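You operate a simulated robot arm through the tools that you are given. There is no shell and no other tool. Be economical: measure what you need, move in short steps, check, and stop when the job is done.

Carry out the task below with a simulated two-armed robot. There is one attempt and no reset: what you move stays moved.

JOB
Lay out the heater insert and the clamp plate that the pink card names on the blue bench.
Fine: the inserts are in the top drawer, shut it again; the plates are in the kit tray.

The check looks at the end state, three seconds after you hand in, the way a careful person would. Anything else that was tipped, shoved, dropped, spilled or broken makes it a failure.

ROBOT AND FRAMES
Two 7-joint arms with three-finger grippers on one trunk, on a base that drives. Base frame: it is fixed to the floor where the robot stands at the start and does not move with it; the origin is under the middle of the robot, x ahead of it, y to its left, z up. Readings come in m, rad, newtons and seconds.
The left shoulder is at the start at [0.07, 0.146, 1.088], the right one opposite. With the tool pointing down near the work surface each hand reaches from about 0.26 to 0.68 m from the robot's upright axis, wherever it stands, measured 20 degrees to its own side. Places, roughly: far nest of the kit tray [0.1, 1.1, 0.9]; near nest of the kit tray [0, 1.1, 0.9]; top drawer of the blue bench [0.7, 0.1, 0.7]; top of the blue bench [0.6, 0.7, 0.8]. Payload 2.2 kg a hand.
The tool frame of a hand sits at the grasp point between the pads (the TCP): z along the fingers, y along the line on which they close. The tips reach 0.028 m beyond it. The gripper opens to 0.102 m. The gripper's body begins 0.071 m behind the TCP.
Orientation is that of the tool frame in the base frame, as [roll, pitch, yaw] about the fixed x, y, z axes, in that order (R = Rz(yaw) Ry(pitch) Rx(roll)). With the fingers straight down and closing along the base's y, the tool's x points along the base's -x, its y along +y and its z along -z.

CONTROLS
- The arms move only by the tool arm_command. It takes "left_commands", "right_commands" or both (then of equal length, played together; a hand with none holds still); each is a list of rows, each an object (a shift or turn left out is 0, a gripper value left out holds the last) with "travel": the shift along the tool's x, y, z in units of 500 mm (1.0 is 500 mm), a list of three; "delta_rot": the turn, a rotation vector about the tool's x, y, z in units of 45 degrees (1.0 is 45 degrees), a list of three; "gripper": the closure in counts, from 0 (fully open) to 255 (shut). In form: [{"travel": [tx, ty, tz], "delta_rot": [rx, ry, rz], "gripper": gripper}, ...]. A call has 1 to 12 rows; each row is the pose to reach, as a shift and turn from the pose commanded when the call began, along the tool's axes at that moment. A call with a number of a shift or a turn outside -1 to 1 is refused whole. Each row takes 0.2 s and may step no farther than 0.05 m and 0.15 rad from the row before; otherwise, or with a gripper value out of range, the whole call is refused. A pose out of reach is approached as far as the arm can. The call stops where the force on the tool passes 90 N (or 10 N more than at its start, if that is more) or the arm is blocked; 0.2 s more then pass. The fingers move at their own pace and stop on an object; they squeeze with about 43 N. The grip force told is the motor's: it shows also when the fingers shut on nothing. Time passes only in rows, and 0.2 s behind the last, so rows that repeat a pose let the fingers close. The reply holds the time, the measured pose of the TCP, the force on the tool along the base axes, the opening and the grip force, in the units named above and with some noise, with the torque about the TCP (base axes, N m) and any sound that the robot's microphone picked up.
- Cameras (640 x 400 px; columns grow to the right, rows downward): "scene" is now at [0.1276, -0.0231, 1.3018]; the picture's right is [-0.27, -0.96, 0.00], its down [-0.66, 0.19, -0.72] and it looks along [0.70, -0.20, -0.69] (base axes); focal length 284 px, centre (320, 200). "left" rides on the left gripper at [0.072, 0.038, -0.086] in its tool frame; the picture's right is [-0.46, 0.89, 0.00], its down [-0.60, -0.32, -0.73] and it looks along [-0.65, -0.34, 0.68] (tool axes); focal length 256 px, centre (320, 200). "right" rides on the right gripper at [0.069, 0.044, -0.086] in its tool frame; the picture's right is [-0.53, 0.84, 0.00], its down [-0.58, -0.36, -0.73] and it looks along [-0.62, -0.39, 0.68] (tool axes); focal length 256 px, centre (320, 200).
- camera(camera): a new picture of that camera. It takes no simulated time.
- raise_lower(by): slides the trunk up (or, below 0, down) by that many m; the arms and the scene camera ride with it, the base frame stays. It gives what a move gives, with no picture.
- base_move(legs): drives the robot by 1 to 6 legs, each [ahead, left, turn to the left] in m, m and rad, along the robot's own axes; the way and the turn of a leg run together, so that a leg with both is an arc; at most 1.5 m and 3.142 rad a leg. The arms and the cameras ride along, it lands a little off, and it stops where it bumps. It gives what a move gives.
- aim_head(pan, tilt): turns the head with the scene camera to pan (to the left, within 1.501 rad either way) and tilt (down, from -0.506 to 1.204), counted from straight ahead of the robot. It gives what a move gives.
- measure_at(camera, pixels): there is no depth. For up to 12 entries [column, row, z] of the newest picture of that camera ("zoom" is the newest enlarged one), the place [x, y] in the base frame at which the ray of that pixel passes the height z, good to about 0.002 m. It takes no simulated time.
- inspect(camera, box): a new picture of the part [left, top, right, bottom] of that camera's present view, enlarged. It takes no simulated time.
- job_done(): hands the job in; it is judged then, once.

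Go step by step. Measure first, check grasps and placings, and put right what went wrong. The budget is 80 turns and 58 pictures, counting those below and the enlarged ones. Unless the task says otherwise, let go and move clear before handing in, and close with one line.

The tools are called after "Emit:" as a command line: name --argument value ..., lists and objects as JSON in quotes. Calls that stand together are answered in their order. arm_command: Moves the arms, as the interface text tells. Its arguments: {"type":"object","properties":{"left_commands":{"type":"array","items":{"type":"object","properties":{"travel":{"type":"array","items":{"type":"number"}},"delta_rot":{"type":"array","items":{"type":"number"}},"gripper":{"type":"number"}}}},"right_commands":{"type":"array","items":{"type":"object","properties":{"travel":{"type":"array","items":{"type":"number"}},"delta_rot":{"type":"array","items":{"type":"number"}},"gripper":{"type":"number"}}}}},"required":[]} The other tools are called the same way: raise_lower (by) slides the trunk up or down; base_move (legs) drives the base; aim_head (pan, tilt) turns the head that bears the scene camera; camera (camera) takes a picture; measure_at (camera, pixels) gives the place at which the rays of pixels pass given heights; inspect (camera, box) takes an enlarged picture of a part of a camera's view; job_done () hands the job in.

At the start:

```text
time: 0.0
left_tcp_pos: [0.5781, 0.0994, 1.0507]
left_ee_rot: [-3.142, -0.001, 3.14]
left_contact_force: [1.3, 0.6, -0.3]
left_moment: [-0.01, -0.03, -0.02]
left_gripper_width: 0.1022
left_gripper_force: 0.1
right_tcp_pos: [0.3655, -0.1929, 0.9653]
right_ee_rot: [3.139, 0.0, -3.141]
right_contact_force: [-0.1, -0.1, -0.3]
right_moment: [-0.02, -0.01, -0.05]
right_gripper_width: 0.1021
right_gripper_force: 0.0
trunk travel left (down, up): [-0.625, 0.315]
robot x, y, heading: [-0.0008, 0.0001, 0.0]
head pan, tilt: [-0.278, 0.761]
```

scene: 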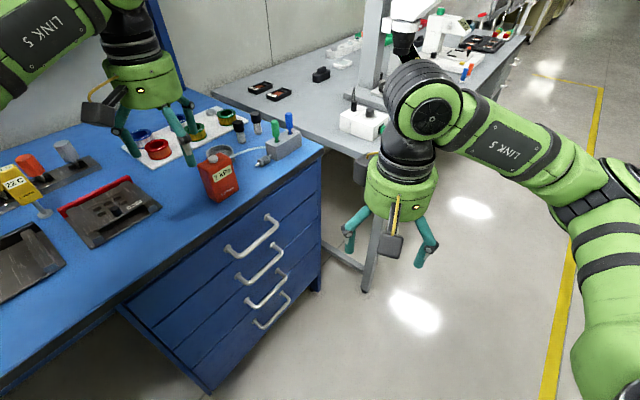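
right: 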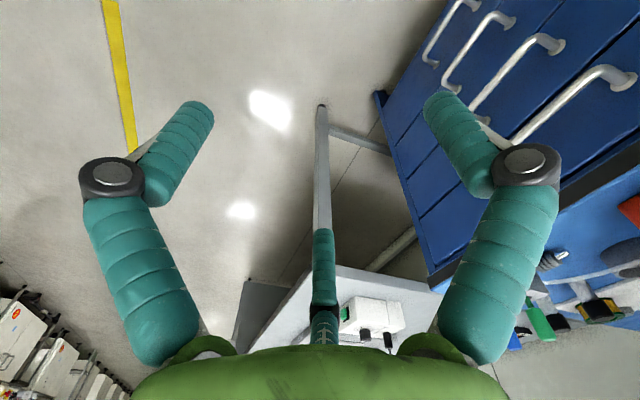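
left: 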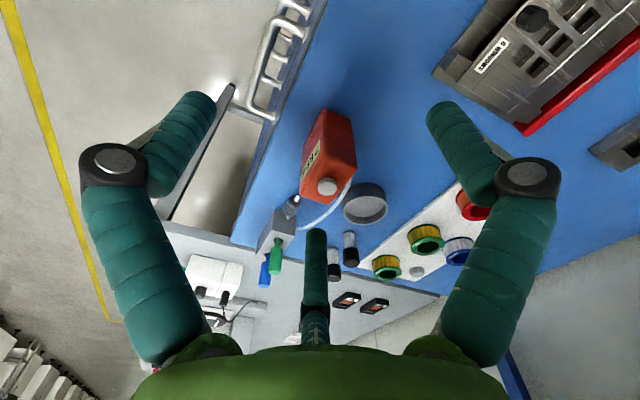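

The blue bench lies ahead with its drawer handles around (255,235). I don't see the pink card or the kit tray yet, so I'll turn the head left.

Emit:
aim_head --pan 0.6 --tilt 0.7

Emit:
camera --camera "scene"

Emit:
aim_head --pan 1.4 --tilt 0.6

Emit:
camera --camera "scene"

```text
time: 1.2
left_tcp_pos: [0.5779, 0.0994, 1.052]
left_ee_rot: [-3.141, 0.0, 3.141]
left_contact_force: [1.1, 0.0, 0.5]
left_moment: [0.0, -0.02, 0.02]
left_gripper_width: 0.1022
left_gripper_force: 0.0
right_tcp_pos: [0.3646, -0.1934, 0.9658]
right_ee_rot: [-3.142, -0.001, -3.141]
right_contact_force: [-0.2, 0.6, -0.8]
right_moment: [-0.01, -0.02, 0.02]
right_gripper_width: 0.1021
right_gripper_force: 0.1
trunk travel left (down, up): [-0.625, 0.315]
robot x, y, heading: [-0.0012, 0.0001, 0.003]
head pan, tilt: [0.6, 0.7]
```

```text
54 pictures are left
```

scene: 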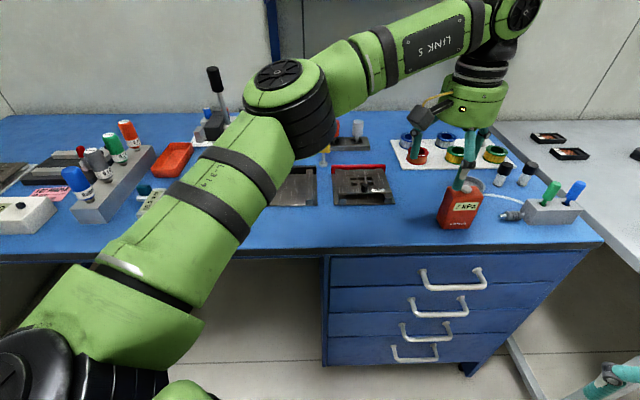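

```text
time: 2.3
left_tcp_pos: [0.5791, 0.1002, 1.0519]
left_ee_rot: [-3.141, -0.001, 3.141]
left_contact_force: [-0.6, -0.8, 0.6]
left_moment: [0.01, 0.02, -0.04]
left_gripper_width: 0.102
left_gripper_force: 0.0
right_tcp_pos: [0.3655, -0.1937, 0.9654]
right_ee_rot: [-3.14, 0.0, -3.141]
right_contact_force: [0.1, -0.2, 0.6]
right_moment: [-0.02, 0.0, -0.01]
right_gripper_width: 0.102
right_gripper_force: 0.1
trunk travel left (down, up): [-0.625, 0.315]
robot x, y, heading: [0.0004, 0.0008, 0.003]
head pan, tilt: [1.4, 0.6]
```

```text
53 pictures are left
```

scene: 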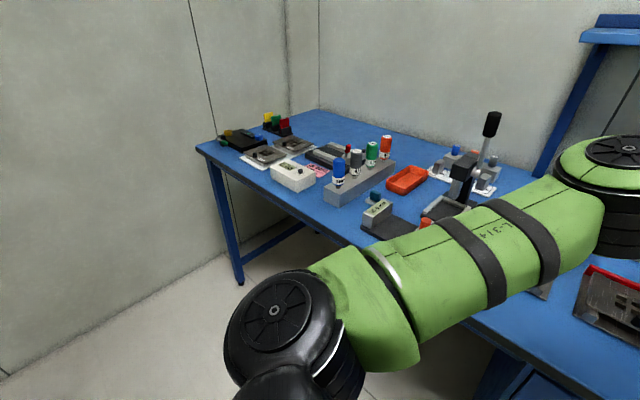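

The pink card shows at about (318,170) beyond the white box, and there are plate-like items near (265,155). I'll zoom in on both.

Emit:
inspect --camera "scene" --box '[190, 100, 350, 200]'

Emit:
inspect --camera "scene" --box '[290, 150, 340, 182]'

Emit:
measure_at --camera "scene" --pixels '[[265, 155, 0.85], [290, 145, 0.85], [318, 170, 0.85], [238, 280, 0.0], [198, 150, 0.85], [318, 170, 0.8], [410, 180, 0.85]]'

```text
4.00 times, centred on (270, 150) of scene
```

zoom: 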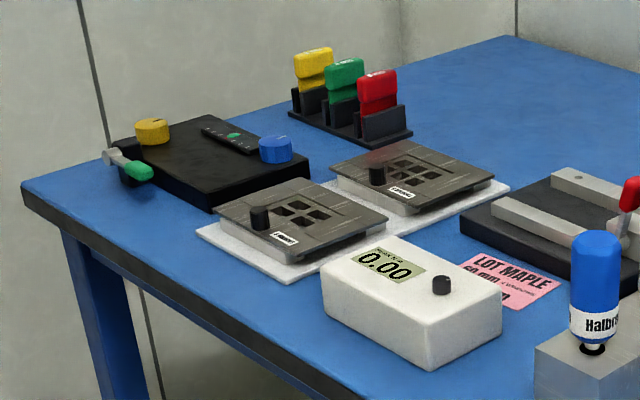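

```text
12.50 times, centred on (315, 166) of scene
```

zoom: 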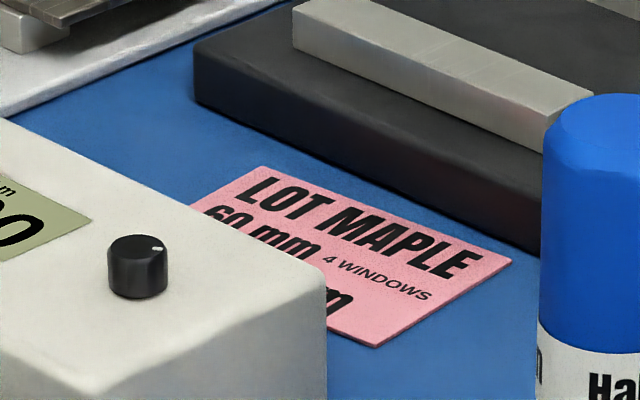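

```text
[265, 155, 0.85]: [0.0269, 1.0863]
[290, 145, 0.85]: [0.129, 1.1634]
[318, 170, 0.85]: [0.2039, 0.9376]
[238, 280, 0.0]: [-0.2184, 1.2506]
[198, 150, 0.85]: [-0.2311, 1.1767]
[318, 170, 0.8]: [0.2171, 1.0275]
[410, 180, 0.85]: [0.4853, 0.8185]
```

The card reads LOT MAPLE, 60 mm, 4 WINDOWS, plus one hidden line. Before driving closer I need the bench geometry, so I'll take a view at pan 0.64.

Emit:
aim_head --pan 0.62 --tilt 0.8

Emit:
camera --camera "scene"

Emit:
measure_at --camera "left" --pixels '[[232, 243, 0.8], [232, 243, 0.85], [326, 5, 0.8], [326, 5, 0.85]]'

```text
time: 3.4
left_tcp_pos: [0.5782, 0.0998, 1.0514]
left_ee_rot: [-3.141, -0.001, -3.141]
left_contact_force: [-0.5, -1.6, -0.2]
left_moment: [-0.03, 0.02, 0.0]
left_gripper_width: 0.1021
left_gripper_force: 0.0
right_tcp_pos: [0.3645, -0.1944, 0.9664]
right_ee_rot: [-3.141, -0.001, -3.141]
right_contact_force: [0.0, 0.7, -0.5]
right_moment: [0.02, -0.01, 0.03]
right_gripper_width: 0.1021
right_gripper_force: 0.0
trunk travel left (down, up): [-0.625, 0.315]
robot x, y, heading: [0.0024, -0.0012, 0.002]
head pan, tilt: [0.62, 0.799]
```

```text
50 pictures are left
```

scene: 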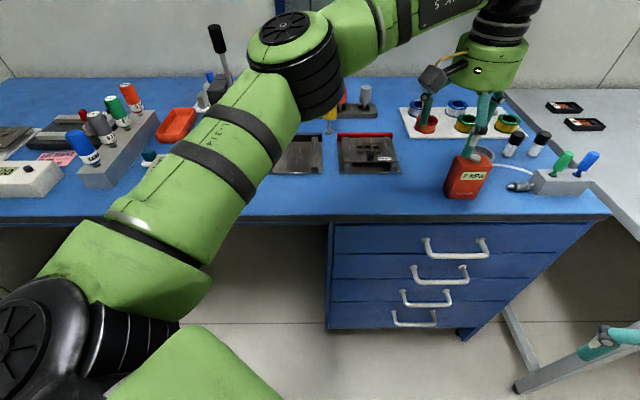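

```text
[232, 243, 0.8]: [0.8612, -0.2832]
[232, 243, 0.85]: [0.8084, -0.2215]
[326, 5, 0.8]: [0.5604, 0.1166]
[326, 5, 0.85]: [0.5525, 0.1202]
```

Emit:
measure_at --camera "scene" --pixels '[[611, 212, 0.8], [611, 212, 0.85], [611, 212, 0.9], [20, 225, 0.8], [20, 225, 0.85], [320, 220, 0.85], [426, 245, 0.72], [487, 245, 0.72], [320, 80, 0.85], [370, 155, 0.85]]'

```text
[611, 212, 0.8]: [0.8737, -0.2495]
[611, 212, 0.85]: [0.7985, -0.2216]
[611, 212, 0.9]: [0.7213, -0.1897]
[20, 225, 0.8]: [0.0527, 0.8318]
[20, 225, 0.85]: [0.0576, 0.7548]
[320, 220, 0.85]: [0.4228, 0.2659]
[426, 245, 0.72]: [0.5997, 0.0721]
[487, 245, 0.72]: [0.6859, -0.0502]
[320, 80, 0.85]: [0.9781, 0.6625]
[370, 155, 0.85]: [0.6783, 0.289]
```

Two views agree that the bench top is at about z=0.845. Its front edge runs from (0.80,-0.22) to (0.06,0.755), so the bench normal is at about 0.65 rad. I'll pull the left hand back and then turn to face the bench.

Emit:
arm_command --left_commands '[{"travel": [0.08, 0.04, -0.02]}, {"travel": [0.16, 0.08, -0.04]}, {"travel": [0.24, 0.12, -0.06]}, {"travel": [0.32, 0.16, -0.08]}, {"travel": [0.4, 0.2, -0.1]}, {"travel": [0.44, 0.2, -0.1]}]'

Emit:
base_move --legs '[[0, 0, 0.65]]'

Emit:
base_move --legs '[[0, 0.75, 0]]'

Emit:
aim_head --pan 0.2 --tilt 0.75

Emit:
camera --camera "scene"

```text
time: 4.8
left_tcp_pos: [0.3576, 0.1969, 1.1023]
left_ee_rot: [-3.141, -0.002, 3.14]
left_contact_force: [0.4, -0.6, -0.2]
left_moment: [0.01, -0.01, 0.02]
left_gripper_width: 0.1019
left_gripper_force: 0.0
right_tcp_pos: [0.364, -0.194, 0.9658]
right_ee_rot: [3.141, -0.001, 3.14]
right_contact_force: [-0.2, -0.7, -0.2]
right_moment: [-0.02, 0.01, 0.01]
right_gripper_width: 0.1021
right_gripper_force: 0.1
trunk travel left (down, up): [-0.625, 0.315]
robot x, y, heading: [-0.0005, -0.0027, 0.001]
head pan, tilt: [0.62, 0.799]
```

```text
time: 7.0
left_tcp_pos: [0.1649, 0.3752, 1.1026]
left_ee_rot: [3.141, -0.001, -2.49]
left_contact_force: [-0.5, 0.1, -0.7]
left_moment: [-0.02, 0.0, 0.0]
left_gripper_width: 0.102
left_gripper_force: 0.0
right_tcp_pos: [0.4077, 0.0677, 0.964]
right_ee_rot: [-3.141, -0.001, -2.493]
right_contact_force: [-0.6, -0.4, -0.3]
right_moment: [0.0, 0.01, -0.03]
right_gripper_width: 0.1019
right_gripper_force: 0.1
trunk travel left (down, up): [-0.625, 0.315]
robot x, y, heading: [-0.0024, 0.0012, 0.652]
head pan, tilt: [0.62, 0.799]
```

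```text
time: 11.1
left_tcp_pos: [-0.2928, 0.9718, 1.1017]
left_ee_rot: [-3.141, 0.002, -2.484]
left_contact_force: [0.2, -0.4, 0.5]
left_moment: [-0.01, 0.01, -0.02]
left_gripper_width: 0.1018
left_gripper_force: 0.1
right_tcp_pos: [-0.0485, 0.6646, 0.9655]
right_ee_rot: [-3.141, -0.001, -2.487]
right_contact_force: [-1.2, -0.2, 0.1]
right_moment: [-0.02, 0.01, 0.0]
right_gripper_width: 0.1022
right_gripper_force: 0.1
trunk travel left (down, up): [-0.625, 0.315]
robot x, y, heading: [-0.4564, 0.593, 0.657]
head pan, tilt: [0.62, 0.799]
```

```text
time: 11.9
left_tcp_pos: [-0.2933, 0.9715, 1.1026]
left_ee_rot: [3.141, -0.001, -2.485]
left_contact_force: [0.3, -0.4, 0.1]
left_moment: [-0.03, 0.0, 0.03]
left_gripper_width: 0.1021
left_gripper_force: 0.1
right_tcp_pos: [-0.0478, 0.664, 0.9649]
right_ee_rot: [-3.141, 0.003, -2.488]
right_contact_force: [-0.1, -0.4, 0.4]
right_moment: [0.01, -0.01, -0.03]
right_gripper_width: 0.1021
right_gripper_force: 0.1
trunk travel left (down, up): [-0.625, 0.315]
robot x, y, heading: [-0.4547, 0.5945, 0.654]
head pan, tilt: [0.201, 0.75]
```

```text
49 pictures are left
```

scene: 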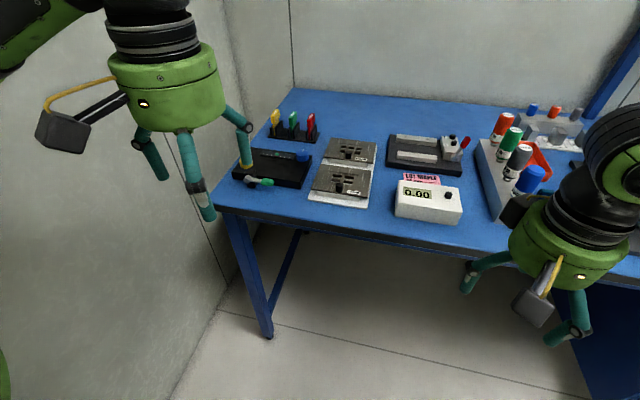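

The card at (420,178) is half hidden by the white gauge box. Raising the trunk should let the camera look over it.

Emit:
raise_lower --by 0.3

Emit:
aim_head --pan 0.0 --tilt 0.9

Emit:
camera --camera "scene"

```text
time: 14.9
left_tcp_pos: [-0.2942, 0.971, 1.4023]
left_ee_rot: [-3.141, 0.0, -2.486]
left_contact_force: [0.4, 0.1, -0.7]
left_moment: [-0.03, -0.01, 0.01]
left_gripper_width: 0.1022
left_gripper_force: 0.2
right_tcp_pos: [-0.0474, 0.664, 1.2664]
right_ee_rot: [3.141, 0.0, -2.487]
right_contact_force: [-0.3, -0.5, 0.4]
right_moment: [0.0, 0.03, -0.01]
right_gripper_width: 0.1022
right_gripper_force: 0.0
trunk travel left (down, up): [-0.925, 0.015]
robot x, y, heading: [-0.4523, 0.5927, 0.653]
head pan, tilt: [0.201, 0.75]
```

```text
time: 15.7
left_tcp_pos: [-0.2923, 0.9718, 1.4023]
left_ee_rot: [-3.141, 0.0, -2.486]
left_contact_force: [0.1, 0.8, 0.5]
left_moment: [-0.01, -0.01, 0.0]
left_gripper_width: 0.1019
left_gripper_force: 0.0
right_tcp_pos: [-0.0485, 0.665, 1.265]
right_ee_rot: [3.141, -0.001, -2.487]
right_contact_force: [-0.4, 0.2, -0.4]
right_moment: [0.03, 0.01, 0.0]
right_gripper_width: 0.1019
right_gripper_force: 0.0
trunk travel left (down, up): [-0.925, 0.015]
robot x, y, heading: [-0.4542, 0.6002, 0.657]
head pan, tilt: [0.0, 0.901]
```

```text
48 pictures are left
```

scene: 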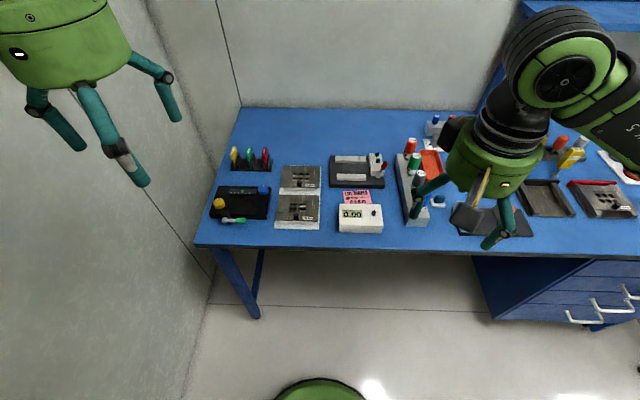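

Emit:
inspect --camera "scene" --box '[328, 183, 392, 223]'

Emit:
inspect --camera "scene" --box '[250, 155, 346, 235]'

Emit:
measure_at --camera "zoom" --pixels '[[320, 200, 0.86]]'

```text
10.00 times, centred on (360, 203) of scene
```

zoom: 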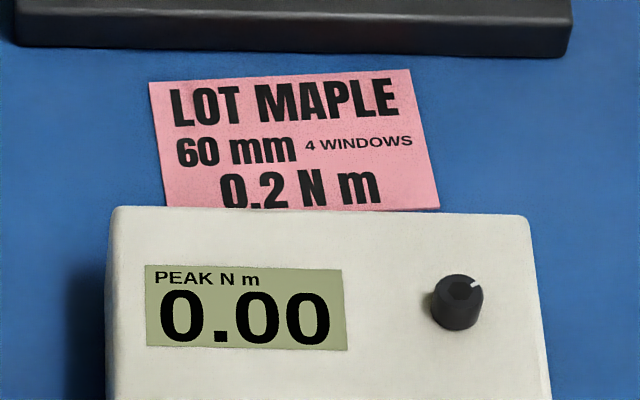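

```text
5.00 times, centred on (298, 195) of scene
```

zoom: 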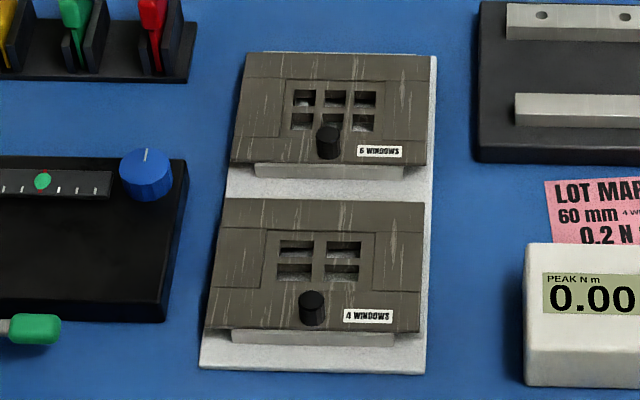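

```text
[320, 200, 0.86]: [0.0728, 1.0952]
```

The card asks for the 60 mm heater and the 4-window plate, and zoom (367,316) shows the near nest holds "4 WINDOWS". I'll measure the plate and its black knob at several heights, and look at the rest of the bench for free space.

Emit:
measure_at --camera "zoom" --pixels '[[312, 300, 0.89], [312, 300, 0.91], [312, 300, 0.93], [205, 330, 0.88], [420, 333, 0.88], [221, 198, 0.88], [424, 202, 0.88], [199, 368, 0.85], [425, 373, 0.85], [436, 56, 0.85], [243, 53, 0.85], [312, 322, 0.88]]'

Emit:
aim_head --pan -0.5 --tilt 0.85

Emit:
camera --camera "scene"

```text
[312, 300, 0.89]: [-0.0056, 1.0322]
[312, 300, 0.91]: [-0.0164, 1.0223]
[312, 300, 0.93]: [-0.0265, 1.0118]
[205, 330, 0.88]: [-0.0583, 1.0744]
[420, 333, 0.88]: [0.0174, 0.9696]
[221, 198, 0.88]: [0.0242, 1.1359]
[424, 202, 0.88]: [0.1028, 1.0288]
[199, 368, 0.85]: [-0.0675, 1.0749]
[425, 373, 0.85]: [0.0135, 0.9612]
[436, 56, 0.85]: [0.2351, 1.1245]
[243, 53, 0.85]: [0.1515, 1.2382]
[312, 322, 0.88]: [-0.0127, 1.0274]
```

```text
time: 16.6
left_tcp_pos: [-0.292, 0.972, 1.4013]
left_ee_rot: [3.141, 0.001, -2.486]
left_contact_force: [0.2, 0.2, 0.8]
left_moment: [-0.02, 0.0, 0.02]
left_gripper_width: 0.1021
left_gripper_force: 0.1
right_tcp_pos: [-0.0487, 0.6648, 1.2655]
right_ee_rot: [-3.141, 0.0, -2.487]
right_contact_force: [0.7, -0.2, -0.7]
right_moment: [0.02, 0.01, 0.01]
right_gripper_width: 0.1019
right_gripper_force: 0.2
trunk travel left (down, up): [-0.925, 0.015]
robot x, y, heading: [-0.4536, 0.5974, 0.658]
head pan, tilt: [-0.499, 0.85]
```

```text
45 pictures are left
```

scene: 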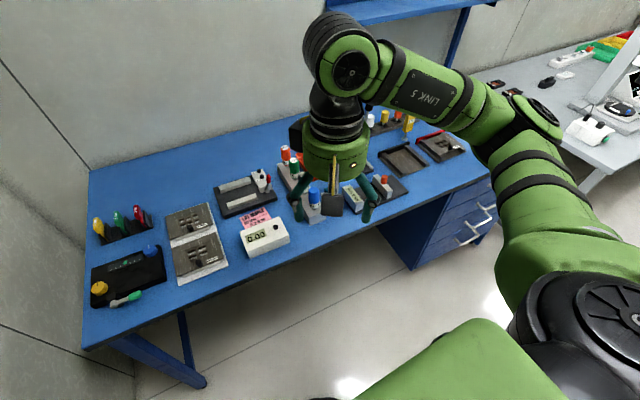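

The knob stands near (-0.012,1.027), and the front strip further right looks free for placing. I'll drive so the left hand reaches the knob comfortably.

Emit:
base_move --legs '[[0.07, -0.11, -0.005]]'

Emit:
raise_lower --by -0.22

Emit:
aim_head --pan 0.3 --tilt 0.8

Emit:
camera --camera "scene"

```text
time: 17.9
left_tcp_pos: [-0.1722, 0.9275, 1.4013]
left_ee_rot: [-3.137, 0.001, -2.489]
left_contact_force: [-0.9, -0.5, 0.3]
left_moment: [-0.03, -0.02, -0.01]
left_gripper_width: 0.1022
left_gripper_force: 0.1
right_tcp_pos: [0.07, 0.6185, 1.2681]
right_ee_rot: [-3.139, 0.002, -2.491]
right_contact_force: [-1.3, 0.2, -0.1]
right_moment: [-0.01, 0.02, 0.0]
right_gripper_width: 0.1018
right_gripper_force: 0.0
trunk travel left (down, up): [-0.925, 0.015]
robot x, y, heading: [-0.3351, 0.5462, 0.654]
head pan, tilt: [-0.499, 0.85]
```

```text
time: 20.2
left_tcp_pos: [-0.169, 0.9251, 1.1812]
left_ee_rot: [-3.141, 0.001, -2.491]
left_contact_force: [0.2, 0.3, -1.3]
left_moment: [0.0, 0.02, -0.01]
left_gripper_width: 0.1021
left_gripper_force: 0.1
right_tcp_pos: [0.0742, 0.6173, 1.047]
right_ee_rot: [3.141, 0.0, -2.491]
right_contact_force: [0.0, 1.0, 0.7]
right_moment: [0.02, -0.01, 0.01]
right_gripper_width: 0.1021
right_gripper_force: 0.2
trunk travel left (down, up): [-0.705, 0.235]
robot x, y, heading: [-0.3356, 0.5503, 0.649]
head pan, tilt: [-0.499, 0.85]
```

```text
time: 21.4
left_tcp_pos: [-0.1686, 0.9266, 1.1815]
left_ee_rot: [-3.139, 0.001, -2.491]
left_contact_force: [0.2, 1.0, -0.1]
left_moment: [0.01, -0.01, -0.01]
left_gripper_width: 0.1023
left_gripper_force: 0.0
right_tcp_pos: [0.0742, 0.618, 1.0461]
right_ee_rot: [-3.141, 0.001, -2.491]
right_contact_force: [0.0, 0.5, 0.2]
right_moment: [0.01, 0.01, 0.02]
right_gripper_width: 0.1019
right_gripper_force: 0.1
trunk travel left (down, up): [-0.705, 0.235]
robot x, y, heading: [-0.3345, 0.5473, 0.651]
head pan, tilt: [0.3, 0.799]
```

```text
44 pictures are left
```

scene: 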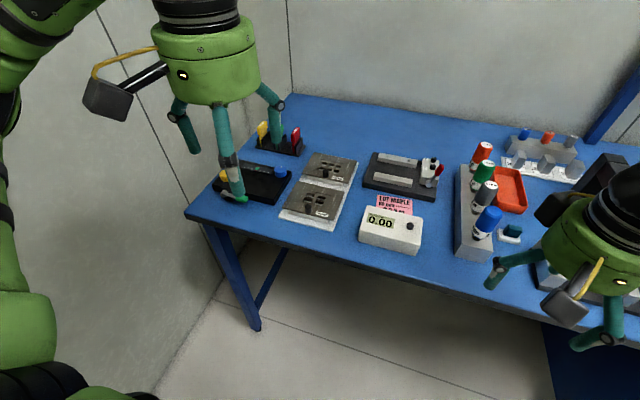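

The left hand is at bench coordinates (n 0.43, u 0.84) and the knob is near (0.61, 0.825). I'll move forward and down a bit, then look with the left camera.

Emit:
arm_command --left_commands '[{"travel": [-0.08, -0.01, 0.04]}, {"travel": [-0.16, -0.02, 0.08]}, {"travel": [-0.24, -0.03, 0.12]}, {"travel": [-0.28, -0.03, 0.2], "gripper": 110}]'

Emit:
camera --camera "left"

Emit:
inspect --camera "scene" --box '[260, 140, 370, 240]'

```text
time: 22.4
left_tcp_pos: [-0.0466, 1.0003, 1.0811]
left_ee_rot: [3.141, -0.001, -2.492]
left_contact_force: [0.0, 0.4, -0.2]
left_moment: [-0.06, 0.05, -0.01]
left_gripper_width: 0.058
left_gripper_force: 0.1
right_tcp_pos: [0.0749, 0.6173, 1.0454]
right_ee_rot: [3.141, -0.002, -2.491]
right_contact_force: [0.2, 0.6, -0.7]
right_moment: [0.01, 0.0, -0.01]
right_gripper_width: 0.1021
right_gripper_force: 0.0
trunk travel left (down, up): [-0.705, 0.235]
robot x, y, heading: [-0.3334, 0.5471, 0.652]
head pan, tilt: [0.3, 0.799]
```

```text
43 pictures are left
```

left: 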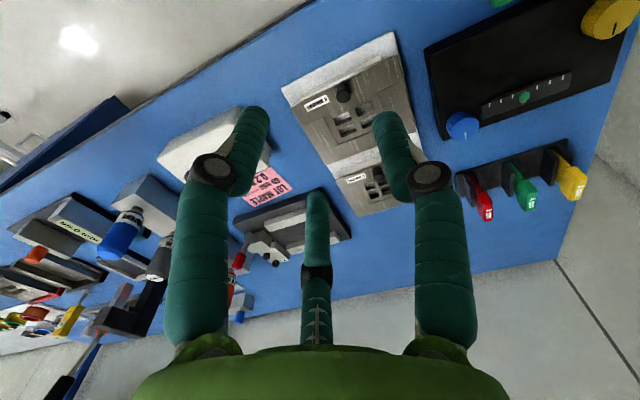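

```text
4.00 times, centred on (315, 190) of scene
```

zoom: 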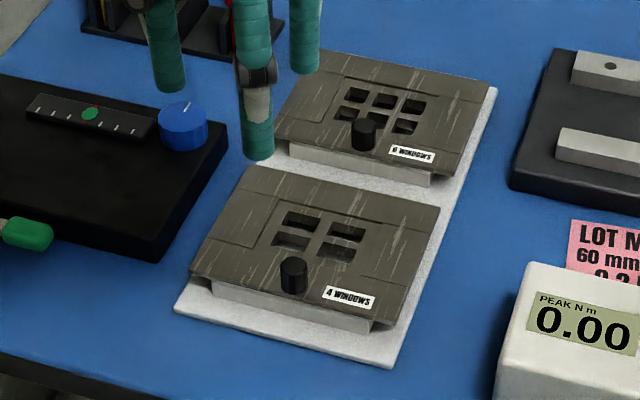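

The knob shows at left (344,92) and zoom (294,263), so I can triangulate its height.

Emit:
measure_at --camera "zoom" --pixels '[[294, 263, 0.89], [294, 263, 0.9], [294, 263, 0.91], [294, 263, 0.92], [294, 291, 0.88], [294, 291, 0.89], [281, 263, 0.9], [307, 263, 0.9]]'

Emit:
measure_at --camera "left" --pixels '[[344, 89, 0.89], [344, 89, 0.9], [344, 89, 0.91], [344, 89, 0.92], [341, 100, 0.88], [341, 100, 0.89]]'

Emit:
inspect --camera "left" --box '[280, 60, 400, 135]'

```text
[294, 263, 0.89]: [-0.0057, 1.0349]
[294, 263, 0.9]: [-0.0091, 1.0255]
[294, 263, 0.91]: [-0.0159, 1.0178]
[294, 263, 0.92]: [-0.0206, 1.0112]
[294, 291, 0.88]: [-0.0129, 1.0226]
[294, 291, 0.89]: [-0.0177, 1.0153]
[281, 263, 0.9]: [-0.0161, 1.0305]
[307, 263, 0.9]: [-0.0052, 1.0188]
```

```text
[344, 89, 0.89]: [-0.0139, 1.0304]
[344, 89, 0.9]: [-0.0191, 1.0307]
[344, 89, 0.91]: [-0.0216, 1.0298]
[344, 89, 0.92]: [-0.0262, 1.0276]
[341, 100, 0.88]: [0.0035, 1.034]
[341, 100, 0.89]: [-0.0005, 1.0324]
```

```text
5.33 times, centred on (340, 98) of left
```

zoom: 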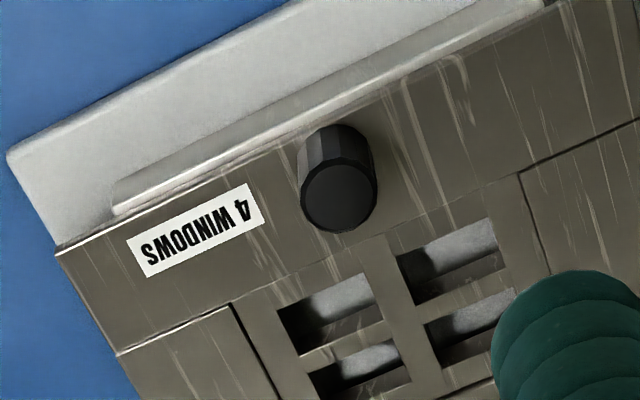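

Emit:
measure_at --camera "zoom" --pixels '[[340, 198, 0.88], [340, 198, 0.89], [340, 198, 0.9], [340, 198, 0.91], [303, 205, 0.9], [377, 185, 0.9], [336, 160, 0.88], [60, 255, 0.88]]'

```text
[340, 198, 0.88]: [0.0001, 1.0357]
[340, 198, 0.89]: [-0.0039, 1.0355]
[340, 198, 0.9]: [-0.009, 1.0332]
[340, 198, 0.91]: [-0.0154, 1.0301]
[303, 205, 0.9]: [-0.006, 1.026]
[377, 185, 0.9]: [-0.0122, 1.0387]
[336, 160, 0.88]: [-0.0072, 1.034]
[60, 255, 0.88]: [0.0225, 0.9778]
```

Both rays meet with the knob top at about (-0.005,1.035,0.89) and the plate surface at about 0.873. I'll line up above it at z=0.935 and check.

Emit:
arm_command --left_commands '[{"travel": [-0.06, 0.003, 0.06]}, {"travel": [-0.108, 0.005, 0.14]}, {"travel": [-0.108, 0.005, 0.22]}, {"travel": [-0.108, 0.005, 0.29]}, {"travel": [-0.108, 0.005, 0.292]}]'

Emit:
camera --camera "left"

Emit:
inspect --camera "scene" --box '[260, 140, 370, 240]'

```text
time: 23.6
left_tcp_pos: [-0.0063, 1.0344, 0.9359]
left_ee_rot: [-3.141, 0.002, -2.492]
left_contact_force: [0.1, -0.4, 0.6]
left_moment: [0.01, 0.01, -0.01]
left_gripper_width: 0.0579
left_gripper_force: 0.1
right_tcp_pos: [0.0736, 0.6191, 1.0455]
right_ee_rot: [-3.141, 0.0, -2.49]
right_contact_force: [0.5, -0.2, 0.4]
right_moment: [0.01, 0.01, 0.01]
right_gripper_width: 0.1022
right_gripper_force: 0.0
trunk travel left (down, up): [-0.705, 0.235]
robot x, y, heading: [-0.3332, 0.5514, 0.654]
head pan, tilt: [0.3, 0.799]
```

```text
40 pictures are left
```

left: 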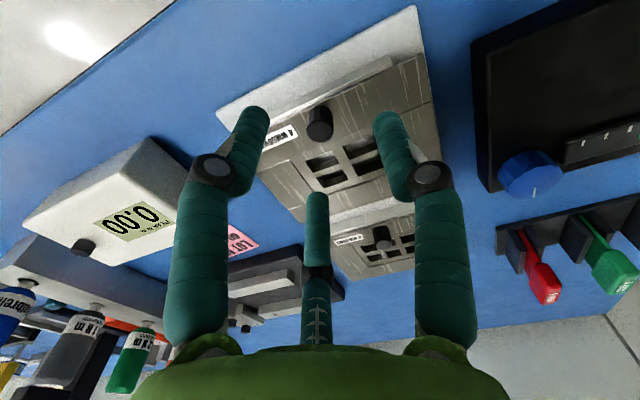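

```text
4.00 times, centred on (315, 190) of scene
```

zoom: 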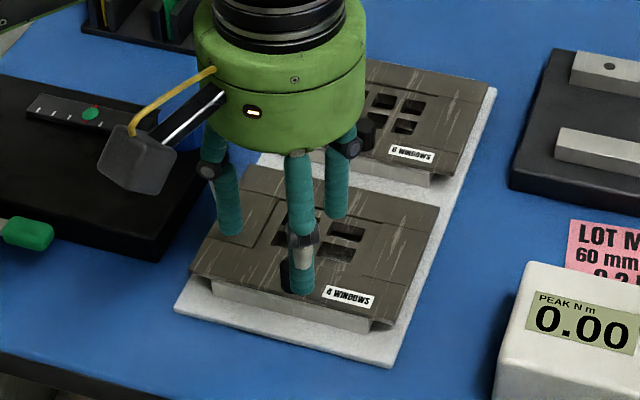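

The gripper looks centred over the knob: the knob at (318,122) sits between the fingertips. The pictures show three fingertips where the text says two, so I'll keep the grasp centred, go down 32 mm and close.

Emit:
arm_command --left_commands '[{"travel": [0, 0, 0.03], "gripper": 110}, {"travel": [0, 0, 0.064]}, {"travel": [0, 0, 0.064]}, {"travel": [0, 0, 0.064], "gripper": 255}, {"travel": [0, 0, 0.064]}, {"travel": [0, 0, 0.064]}, {"travel": [0, 0, 0.064]}]'

Emit:
camera --camera "left"

```text
time: 25.2
left_tcp_pos: [-0.0067, 1.0343, 0.9046]
left_ee_rot: [-3.14, 0.001, -2.491]
left_contact_force: [0.7, 0.8, 2.7]
left_moment: [0.07, -0.11, -0.04]
left_gripper_width: 0.0147
left_gripper_force: 41.3
right_tcp_pos: [0.0762, 0.6184, 1.0455]
right_ee_rot: [3.141, 0.0, -2.491]
right_contact_force: [0.5, 0.1, 0.5]
right_moment: [0.02, -0.02, 0.0]
right_gripper_width: 0.1021
right_gripper_force: 0.2
trunk travel left (down, up): [-0.705, 0.235]
robot x, y, heading: [-0.3372, 0.5482, 0.65]
head pan, tilt: [0.3, 0.799]
```

```text
38 pictures are left
```

left: 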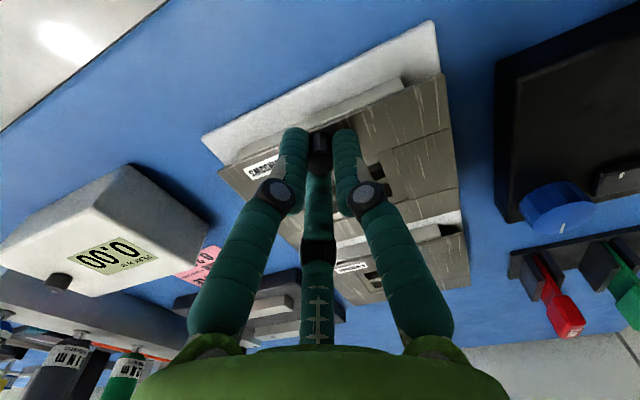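

The grip holds at 14.7 mm, which matches the knob. I'll lift 40 mm gently, then check.

Emit:
arm_command --left_commands '[{"travel": [0, 0, -0.01]}, {"travel": [0, 0, -0.03]}, {"travel": [0, 0, -0.06]}, {"travel": [0, 0, -0.1]}, {"travel": [0, 0, -0.16]}, {"travel": [0, 0, -0.2]}]'

Emit:
camera --camera "scene"

```text
time: 26.6
left_tcp_pos: [-0.0076, 1.0335, 1.0047]
left_ee_rot: [-3.14, 0.0, -2.49]
left_contact_force: [-0.3, -0.4, -1.0]
left_moment: [-0.01, 0.07, 0.0]
left_gripper_width: 0.0148
left_gripper_force: 40.9
right_tcp_pos: [0.0734, 0.6177, 1.0454]
right_ee_rot: [3.139, -0.001, -2.491]
right_contact_force: [0.4, 0.1, -0.1]
right_moment: [0.0, 0.0, -0.03]
right_gripper_width: 0.1016
right_gripper_force: 0.1
trunk travel left (down, up): [-0.705, 0.235]
robot x, y, heading: [-0.3313, 0.549, 0.649]
head pan, tilt: [0.3, 0.799]
```

```text
37 pictures are left
```

scene: 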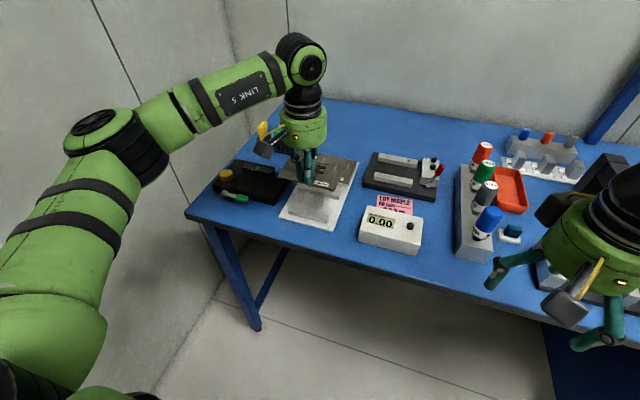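

The plate came up cleanly. I'll raise and retract the hand, back up a little and drive right along the bench to see the placing area.

Emit:
arm_command --left_commands '[{"travel": [0, 0, -0.08]}, {"travel": [0.04, 0, -0.16]}, {"travel": [0.12, 0, -0.2]}, {"travel": [0.2, 0, -0.2]}, {"travel": [0.28, 0, -0.2]}, {"travel": [0.36, 0, -0.2]}]'

Emit:
base_move --legs '[[-0.12, 0, 0], [0, -0.7, 0]]'

Emit:
aim_head --pan 0.0 --tilt 0.85

Emit:
camera --camera "scene"

```text
time: 28.0
left_tcp_pos: [-0.1517, 0.9237, 1.1041]
left_ee_rot: [3.141, 0.001, -2.489]
left_contact_force: [0.0, 0.0, -1.1]
left_moment: [-0.03, 0.03, 0.03]
left_gripper_width: 0.0151
left_gripper_force: 40.7
right_tcp_pos: [0.0735, 0.6163, 1.0463]
right_ee_rot: [3.141, 0.002, -2.493]
right_contact_force: [-0.1, 0.0, 0.5]
right_moment: [-0.02, -0.04, 0.0]
right_gripper_width: 0.1018
right_gripper_force: 0.1
trunk travel left (down, up): [-0.705, 0.235]
robot x, y, heading: [-0.3343, 0.5522, 0.648]
head pan, tilt: [0.3, 0.799]
```

```text
time: 32.7
left_tcp_pos: [0.1815, 0.2911, 1.1035]
left_ee_rot: [-3.14, -0.001, -2.489]
left_contact_force: [-0.2, -0.2, -1.5]
left_moment: [-0.06, 0.05, 0.01]
left_gripper_width: 0.0149
left_gripper_force: 41.1
right_tcp_pos: [0.405, -0.0143, 1.0463]
right_ee_rot: [-3.141, 0.0, -2.491]
right_contact_force: [-0.2, 0.7, 0.4]
right_moment: [-0.01, -0.01, 0.0]
right_gripper_width: 0.1018
right_gripper_force: 0.1
trunk travel left (down, up): [-0.705, 0.235]
robot x, y, heading: [-0.0041, -0.0857, 0.651]
head pan, tilt: [0.3, 0.799]
```

```text
time: 33.5
left_tcp_pos: [0.1815, 0.2918, 1.104]
left_ee_rot: [3.141, 0.0, -2.49]
left_contact_force: [0.5, -0.5, -1.4]
left_moment: [-0.05, 0.02, 0.0]
left_gripper_width: 0.0149
left_gripper_force: 41.3
right_tcp_pos: [0.4062, -0.0152, 1.0451]
right_ee_rot: [-3.141, 0.0, -2.49]
right_contact_force: [-0.3, -0.1, -0.9]
right_moment: [-0.03, 0.01, -0.03]
right_gripper_width: 0.1021
right_gripper_force: 0.0
trunk travel left (down, up): [-0.705, 0.235]
robot x, y, heading: [-0.0017, -0.0847, 0.649]
head pan, tilt: [0.0, 0.85]
```

```text
36 pictures are left
```

scene: 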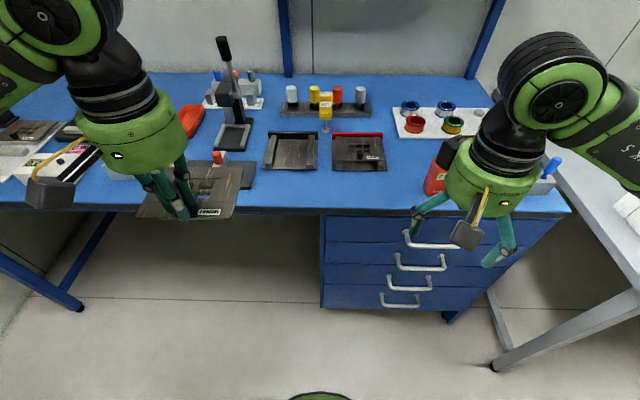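

In front of the two fixtures, the strip at columns 265–420 and rows 172–205 is empty. I'll measure it, and the drawer handle too.

Emit:
measure_at --camera "scene" --pixels '[[265, 210, 0.845], [265, 168, 0.845], [385, 171, 0.845], [385, 211, 0.845], [420, 200, 0.845], [240, 190, 0.845], [318, 170, 0.845], [330, 172, 0.845], [408, 238, 0.75], [455, 245, 0.75], [408, 238, 0.7], [455, 245, 0.7]]'

Emit:
inspect --camera "scene" --box '[130, 110, 430, 300]'

```text
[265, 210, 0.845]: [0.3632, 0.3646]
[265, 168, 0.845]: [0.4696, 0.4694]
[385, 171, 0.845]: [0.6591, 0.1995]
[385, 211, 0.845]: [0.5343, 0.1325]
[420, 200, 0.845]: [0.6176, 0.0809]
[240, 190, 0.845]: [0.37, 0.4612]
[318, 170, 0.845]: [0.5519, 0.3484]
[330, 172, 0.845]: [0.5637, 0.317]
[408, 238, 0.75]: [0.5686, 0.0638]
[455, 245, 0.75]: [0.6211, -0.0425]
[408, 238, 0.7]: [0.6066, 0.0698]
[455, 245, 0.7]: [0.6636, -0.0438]
```

```text
2.11 times, centred on (280, 205) of scene
```

zoom: 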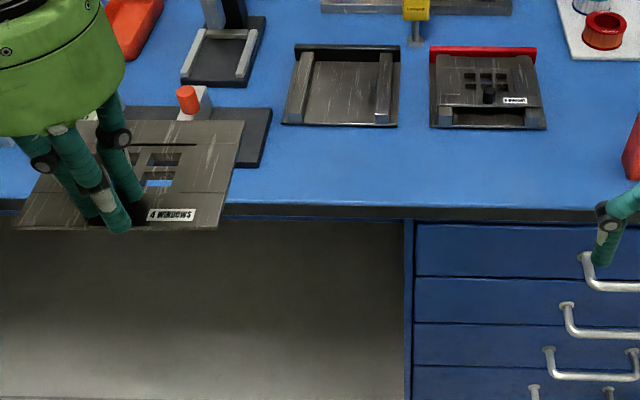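

The free strip spans about n 0.505–0.64 and u -0.24…0.09. I'll put the plate's knob at n=0.541, u=0.02, moving above that spot first.

Emit:
arm_command --left_commands '[{"travel": [-0.08, -0.038, 0]}, {"travel": [-0.16, -0.075, 0]}, {"travel": [-0.24, -0.112, 0]}, {"travel": [-0.32, -0.15, 0.02]}, {"travel": [-0.4, -0.187, 0.06]}, {"travel": [-0.44, -0.205, 0.14]}, {"travel": [-0.44, -0.205, 0.22]}, {"travel": [-0.44, -0.205, 0.3]}, {"travel": [-0.44, -0.205, 0.36]}]'

Emit:
camera --camera "scene"

```text
time: 35.5
left_tcp_pos: [0.42, 0.3452, 0.9231]
left_ee_rot: [-3.142, -0.001, -2.49]
left_contact_force: [-0.8, 0.2, -1.1]
left_moment: [-0.06, 0.06, -0.02]
left_gripper_width: 0.015
left_gripper_force: 41.0
right_tcp_pos: [0.4059, -0.0144, 1.0462]
right_ee_rot: [-3.141, 0.001, -2.49]
right_contact_force: [-0.5, 0.3, -0.5]
right_moment: [0.0, 0.0, 0.04]
right_gripper_width: 0.1018
right_gripper_force: 0.1
trunk travel left (down, up): [-0.705, 0.235]
robot x, y, heading: [-0.0005, -0.0791, 0.652]
head pan, tilt: [0.0, 0.85]
```

```text
34 pictures are left
```

scene: 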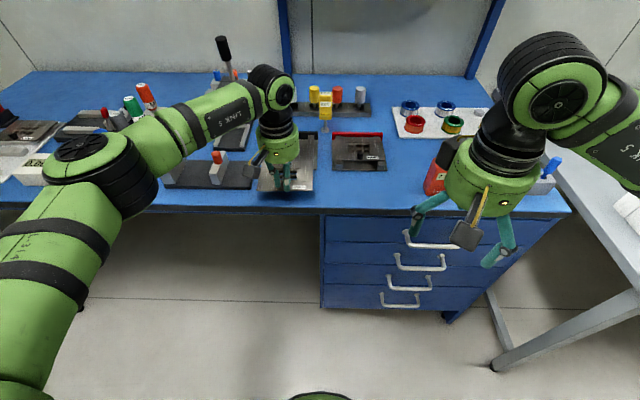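

Emit:
inspect --camera "scene" --box '[210, 130, 370, 230]'

Emit:
measure_at --camera "scene" --pixels '[[250, 188, 0.85], [250, 165, 0.86], [258, 190, 0.89], [314, 190, 0.89]]'

```text
4.00 times, centred on (290, 180) of scene
```

zoom: 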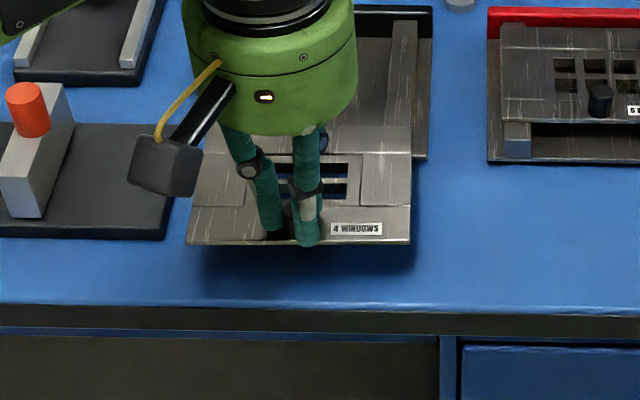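

```text
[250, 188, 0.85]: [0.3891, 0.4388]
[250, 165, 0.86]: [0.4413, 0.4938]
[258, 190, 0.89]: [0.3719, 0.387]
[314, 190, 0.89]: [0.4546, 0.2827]
```

The plate clears the black base at u 0.114 by about 3 cm. I'll lower it in small steps, shifting 1 cm right on the way.

Emit:
arm_command --left_commands '[{"travel": [0, -0.02, 0.02]}, {"travel": [0, -0.02, 0.04]}, {"travel": [0, -0.02, 0.06]}, {"travel": [0, -0.02, 0.066]}]'

Emit:
arm_command --left_commands '[{"travel": [0, 0, 0.004]}, {"travel": [0, 0, 0.008]}]'

Emit:
inspect --camera "scene" --box '[210, 130, 370, 230]'

```text
time: 36.5
left_tcp_pos: [0.4249, 0.3342, 0.8936]
left_ee_rot: [-3.14, 0.005, -2.49]
left_contact_force: [-0.7, -0.1, 8.6]
left_moment: [0.34, -0.8, -0.02]
left_gripper_width: 0.0149
left_gripper_force: 40.9
right_tcp_pos: [0.4041, -0.0154, 1.0467]
right_ee_rot: [3.141, 0.002, -2.491]
right_contact_force: [0.1, 0.1, 0.0]
right_moment: [0.0, 0.03, 0.03]
right_gripper_width: 0.1019
right_gripper_force: 0.0
trunk travel left (down, up): [-0.705, 0.235]
robot x, y, heading: [-0.0001, -0.0802, 0.649]
head pan, tilt: [0.0, 0.85]
```

```text
time: 37.1
left_tcp_pos: [0.4239, 0.3357, 0.8898]
left_ee_rot: [-3.138, 0.005, -2.492]
left_contact_force: [3.4, 1.1, 18.6]
left_moment: [0.27, -0.44, -0.02]
left_gripper_width: 0.0149
left_gripper_force: 41.0
right_tcp_pos: [0.4043, -0.0158, 1.0462]
right_ee_rot: [-3.141, 0.003, -2.49]
right_contact_force: [0.2, 0.1, 0.1]
right_moment: [-0.03, -0.01, -0.01]
right_gripper_width: 0.1023
right_gripper_force: 0.0
trunk travel left (down, up): [-0.705, 0.235]
robot x, y, heading: [-0.0027, -0.0803, 0.652]
head pan, tilt: [0.0, 0.85]
```

```text
4.00 times, centred on (290, 180) of scene
```

zoom: 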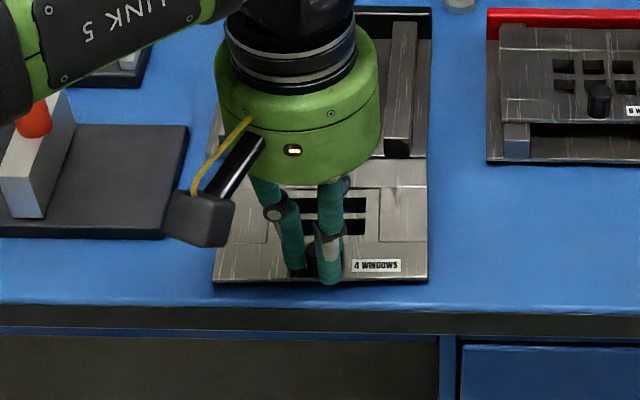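

There is 18 N of contact, and the plate's rear edge at zoom row ~157 looks close to the fixture's front. I'll measure whether they overlap.

Emit:
measure_at --camera "zoom" --pixels '[[428, 282, 0.858], [428, 159, 0.858], [425, 159, 0.848], [213, 282, 0.858], [640, 163, 0.848], [487, 163, 0.848], [428, 306, 0.845]]'

Emit:
camera --camera "left"

```text
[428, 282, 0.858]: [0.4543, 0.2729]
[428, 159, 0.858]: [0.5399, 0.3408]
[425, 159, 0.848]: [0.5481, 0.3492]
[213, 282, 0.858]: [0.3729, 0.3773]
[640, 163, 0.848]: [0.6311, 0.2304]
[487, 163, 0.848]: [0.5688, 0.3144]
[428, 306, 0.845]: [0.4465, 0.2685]
```

```text
31 pictures are left
```

left: 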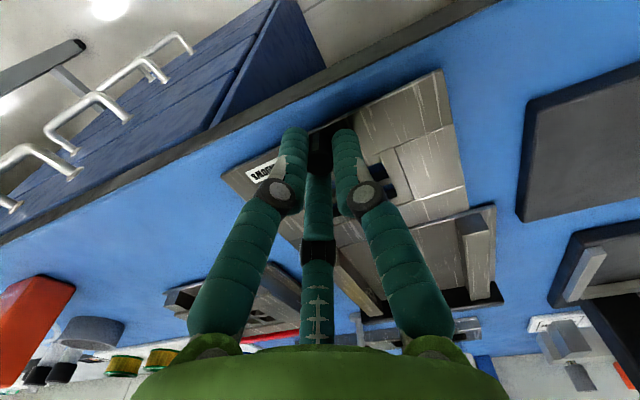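

Emit:
inspect --camera "left" --box '[380, 120, 540, 220]'

```text
4.00 times, centred on (460, 170) of left
```

zoom: 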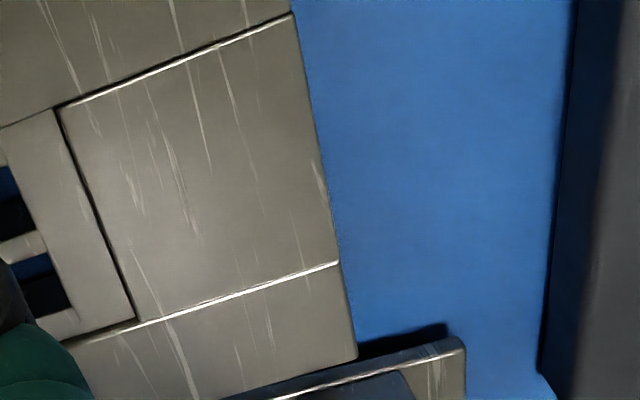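

The rear corner at zoom (357,357) is very close to the fixture. I'll lift 10 mm, bring the plate 9 mm toward me, and set it down again.

Emit:
arm_command --left_commands '[{"travel": [0, 0, -0.02]}, {"travel": [0.01, 0, -0.03]}, {"travel": [0.018, 0, -0.03]}, {"travel": [0.018, 0, -0.02]}, {"travel": [0.018, 0, -0.01]}, {"travel": [0.018, 0, 0.0]}, {"travel": [0.018, 0, 0.002]}]'

Emit:
inspect --camera "left" --box '[300, 80, 540, 230]'

```text
time: 38.7
left_tcp_pos: [0.4174, 0.3289, 0.8903]
left_ee_rot: [-3.141, 0.01, -2.493]
left_contact_force: [0.3, 3.2, 21.1]
left_moment: [0.64, -0.13, -0.03]
left_gripper_width: 0.015
left_gripper_force: 41.6
right_tcp_pos: [0.4036, -0.0162, 1.0462]
right_ee_rot: [3.141, 0.002, -2.492]
right_contact_force: [0.1, 0.0, -0.7]
right_moment: [-0.01, 0.01, -0.04]
right_gripper_width: 0.1022
right_gripper_force: 0.0
trunk travel left (down, up): [-0.705, 0.235]
robot x, y, heading: [-0.0029, -0.0811, 0.65]
head pan, tilt: [0.0, 0.85]
```

```text
2.67 times, centred on (420, 155) of left
```

zoom: 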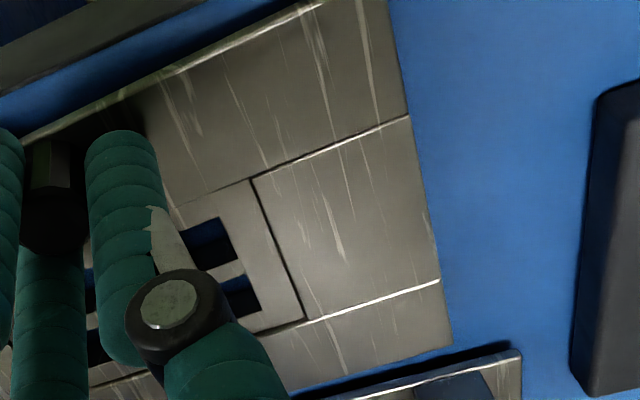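

The plate rests flat on the bench with a visible gap to the fixture. I'll release it, rise straight up and look.

Emit:
arm_command --left_commands '[{"gripper": 120}, {"gripper": 120}, {"travel": [0, 0, -0.06]}, {"travel": [0, 0, -0.14]}, {"travel": [0, 0, -0.24]}, {"travel": [0.08, 0, -0.32]}, {"travel": [0.16, 0.02, -0.38]}, {"travel": [0.24, 0.04, -0.42]}, {"travel": [0.32, 0.08, -0.42]}, {"travel": [0.36, 0.12, -0.42]}]'

Emit:
camera --camera "scene"

```text
refused: row 6 steps farther than a row can; nothing moved
```

```text
28 pictures are left
```

scene: 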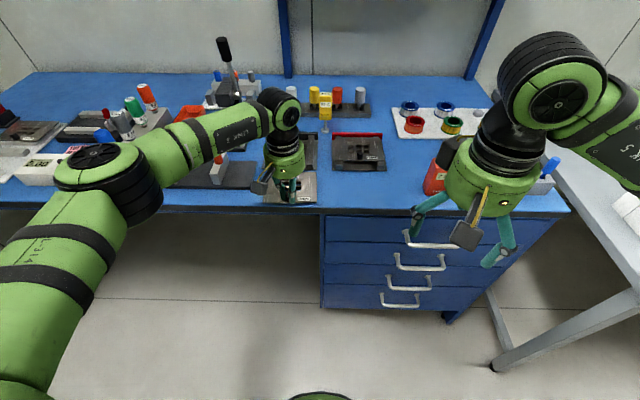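

The call was refused for step size, so I'll send it again with smaller steps.

Emit:
arm_command --left_commands '[{"gripper": 120}, {"gripper": 120}, {"travel": [0, 0, -0.06]}, {"travel": [0, 0, -0.14]}, {"travel": [0, 0, -0.22]}, {"travel": [0.04, 0, -0.3]}, {"travel": [0.11, 0.02, -0.36]}, {"travel": [0.19, 0.03, -0.4]}, {"travel": [0.27, 0.05, -0.42]}, {"travel": [0.34, 0.08, -0.42]}, {"travel": [0.36, 0.14, -0.42]}]'

Emit:
inspect --camera "scene" --box '[210, 130, 370, 230]'

```text
time: 41.1
left_tcp_pos: [0.2305, 0.2784, 1.0961]
left_ee_rot: [-3.14, 0.0, -2.491]
left_contact_force: [-0.3, 0.5, -0.1]
left_moment: [-0.01, -0.04, 0.0]
left_gripper_width: 0.0542
left_gripper_force: 0.1
right_tcp_pos: [0.4046, -0.0142, 1.0466]
right_ee_rot: [-3.139, -0.001, -2.492]
right_contact_force: [0.4, 0.8, -0.5]
right_moment: [-0.06, 0.01, 0.0]
right_gripper_width: 0.1021
right_gripper_force: 0.0
trunk travel left (down, up): [-0.705, 0.235]
robot x, y, heading: [-0.0038, -0.0809, 0.652]
head pan, tilt: [0.0, 0.85]
```

```text
4.00 times, centred on (290, 180) of scene
```

zoom: 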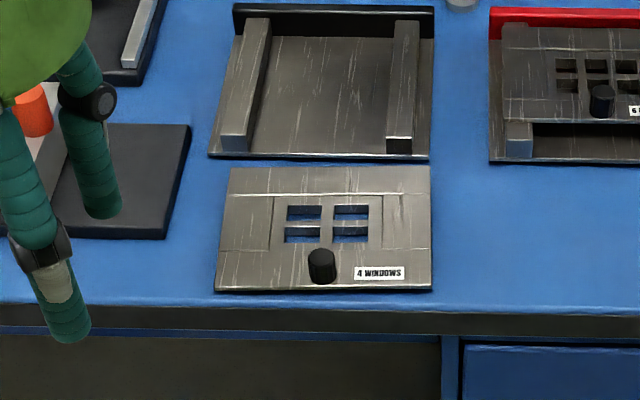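

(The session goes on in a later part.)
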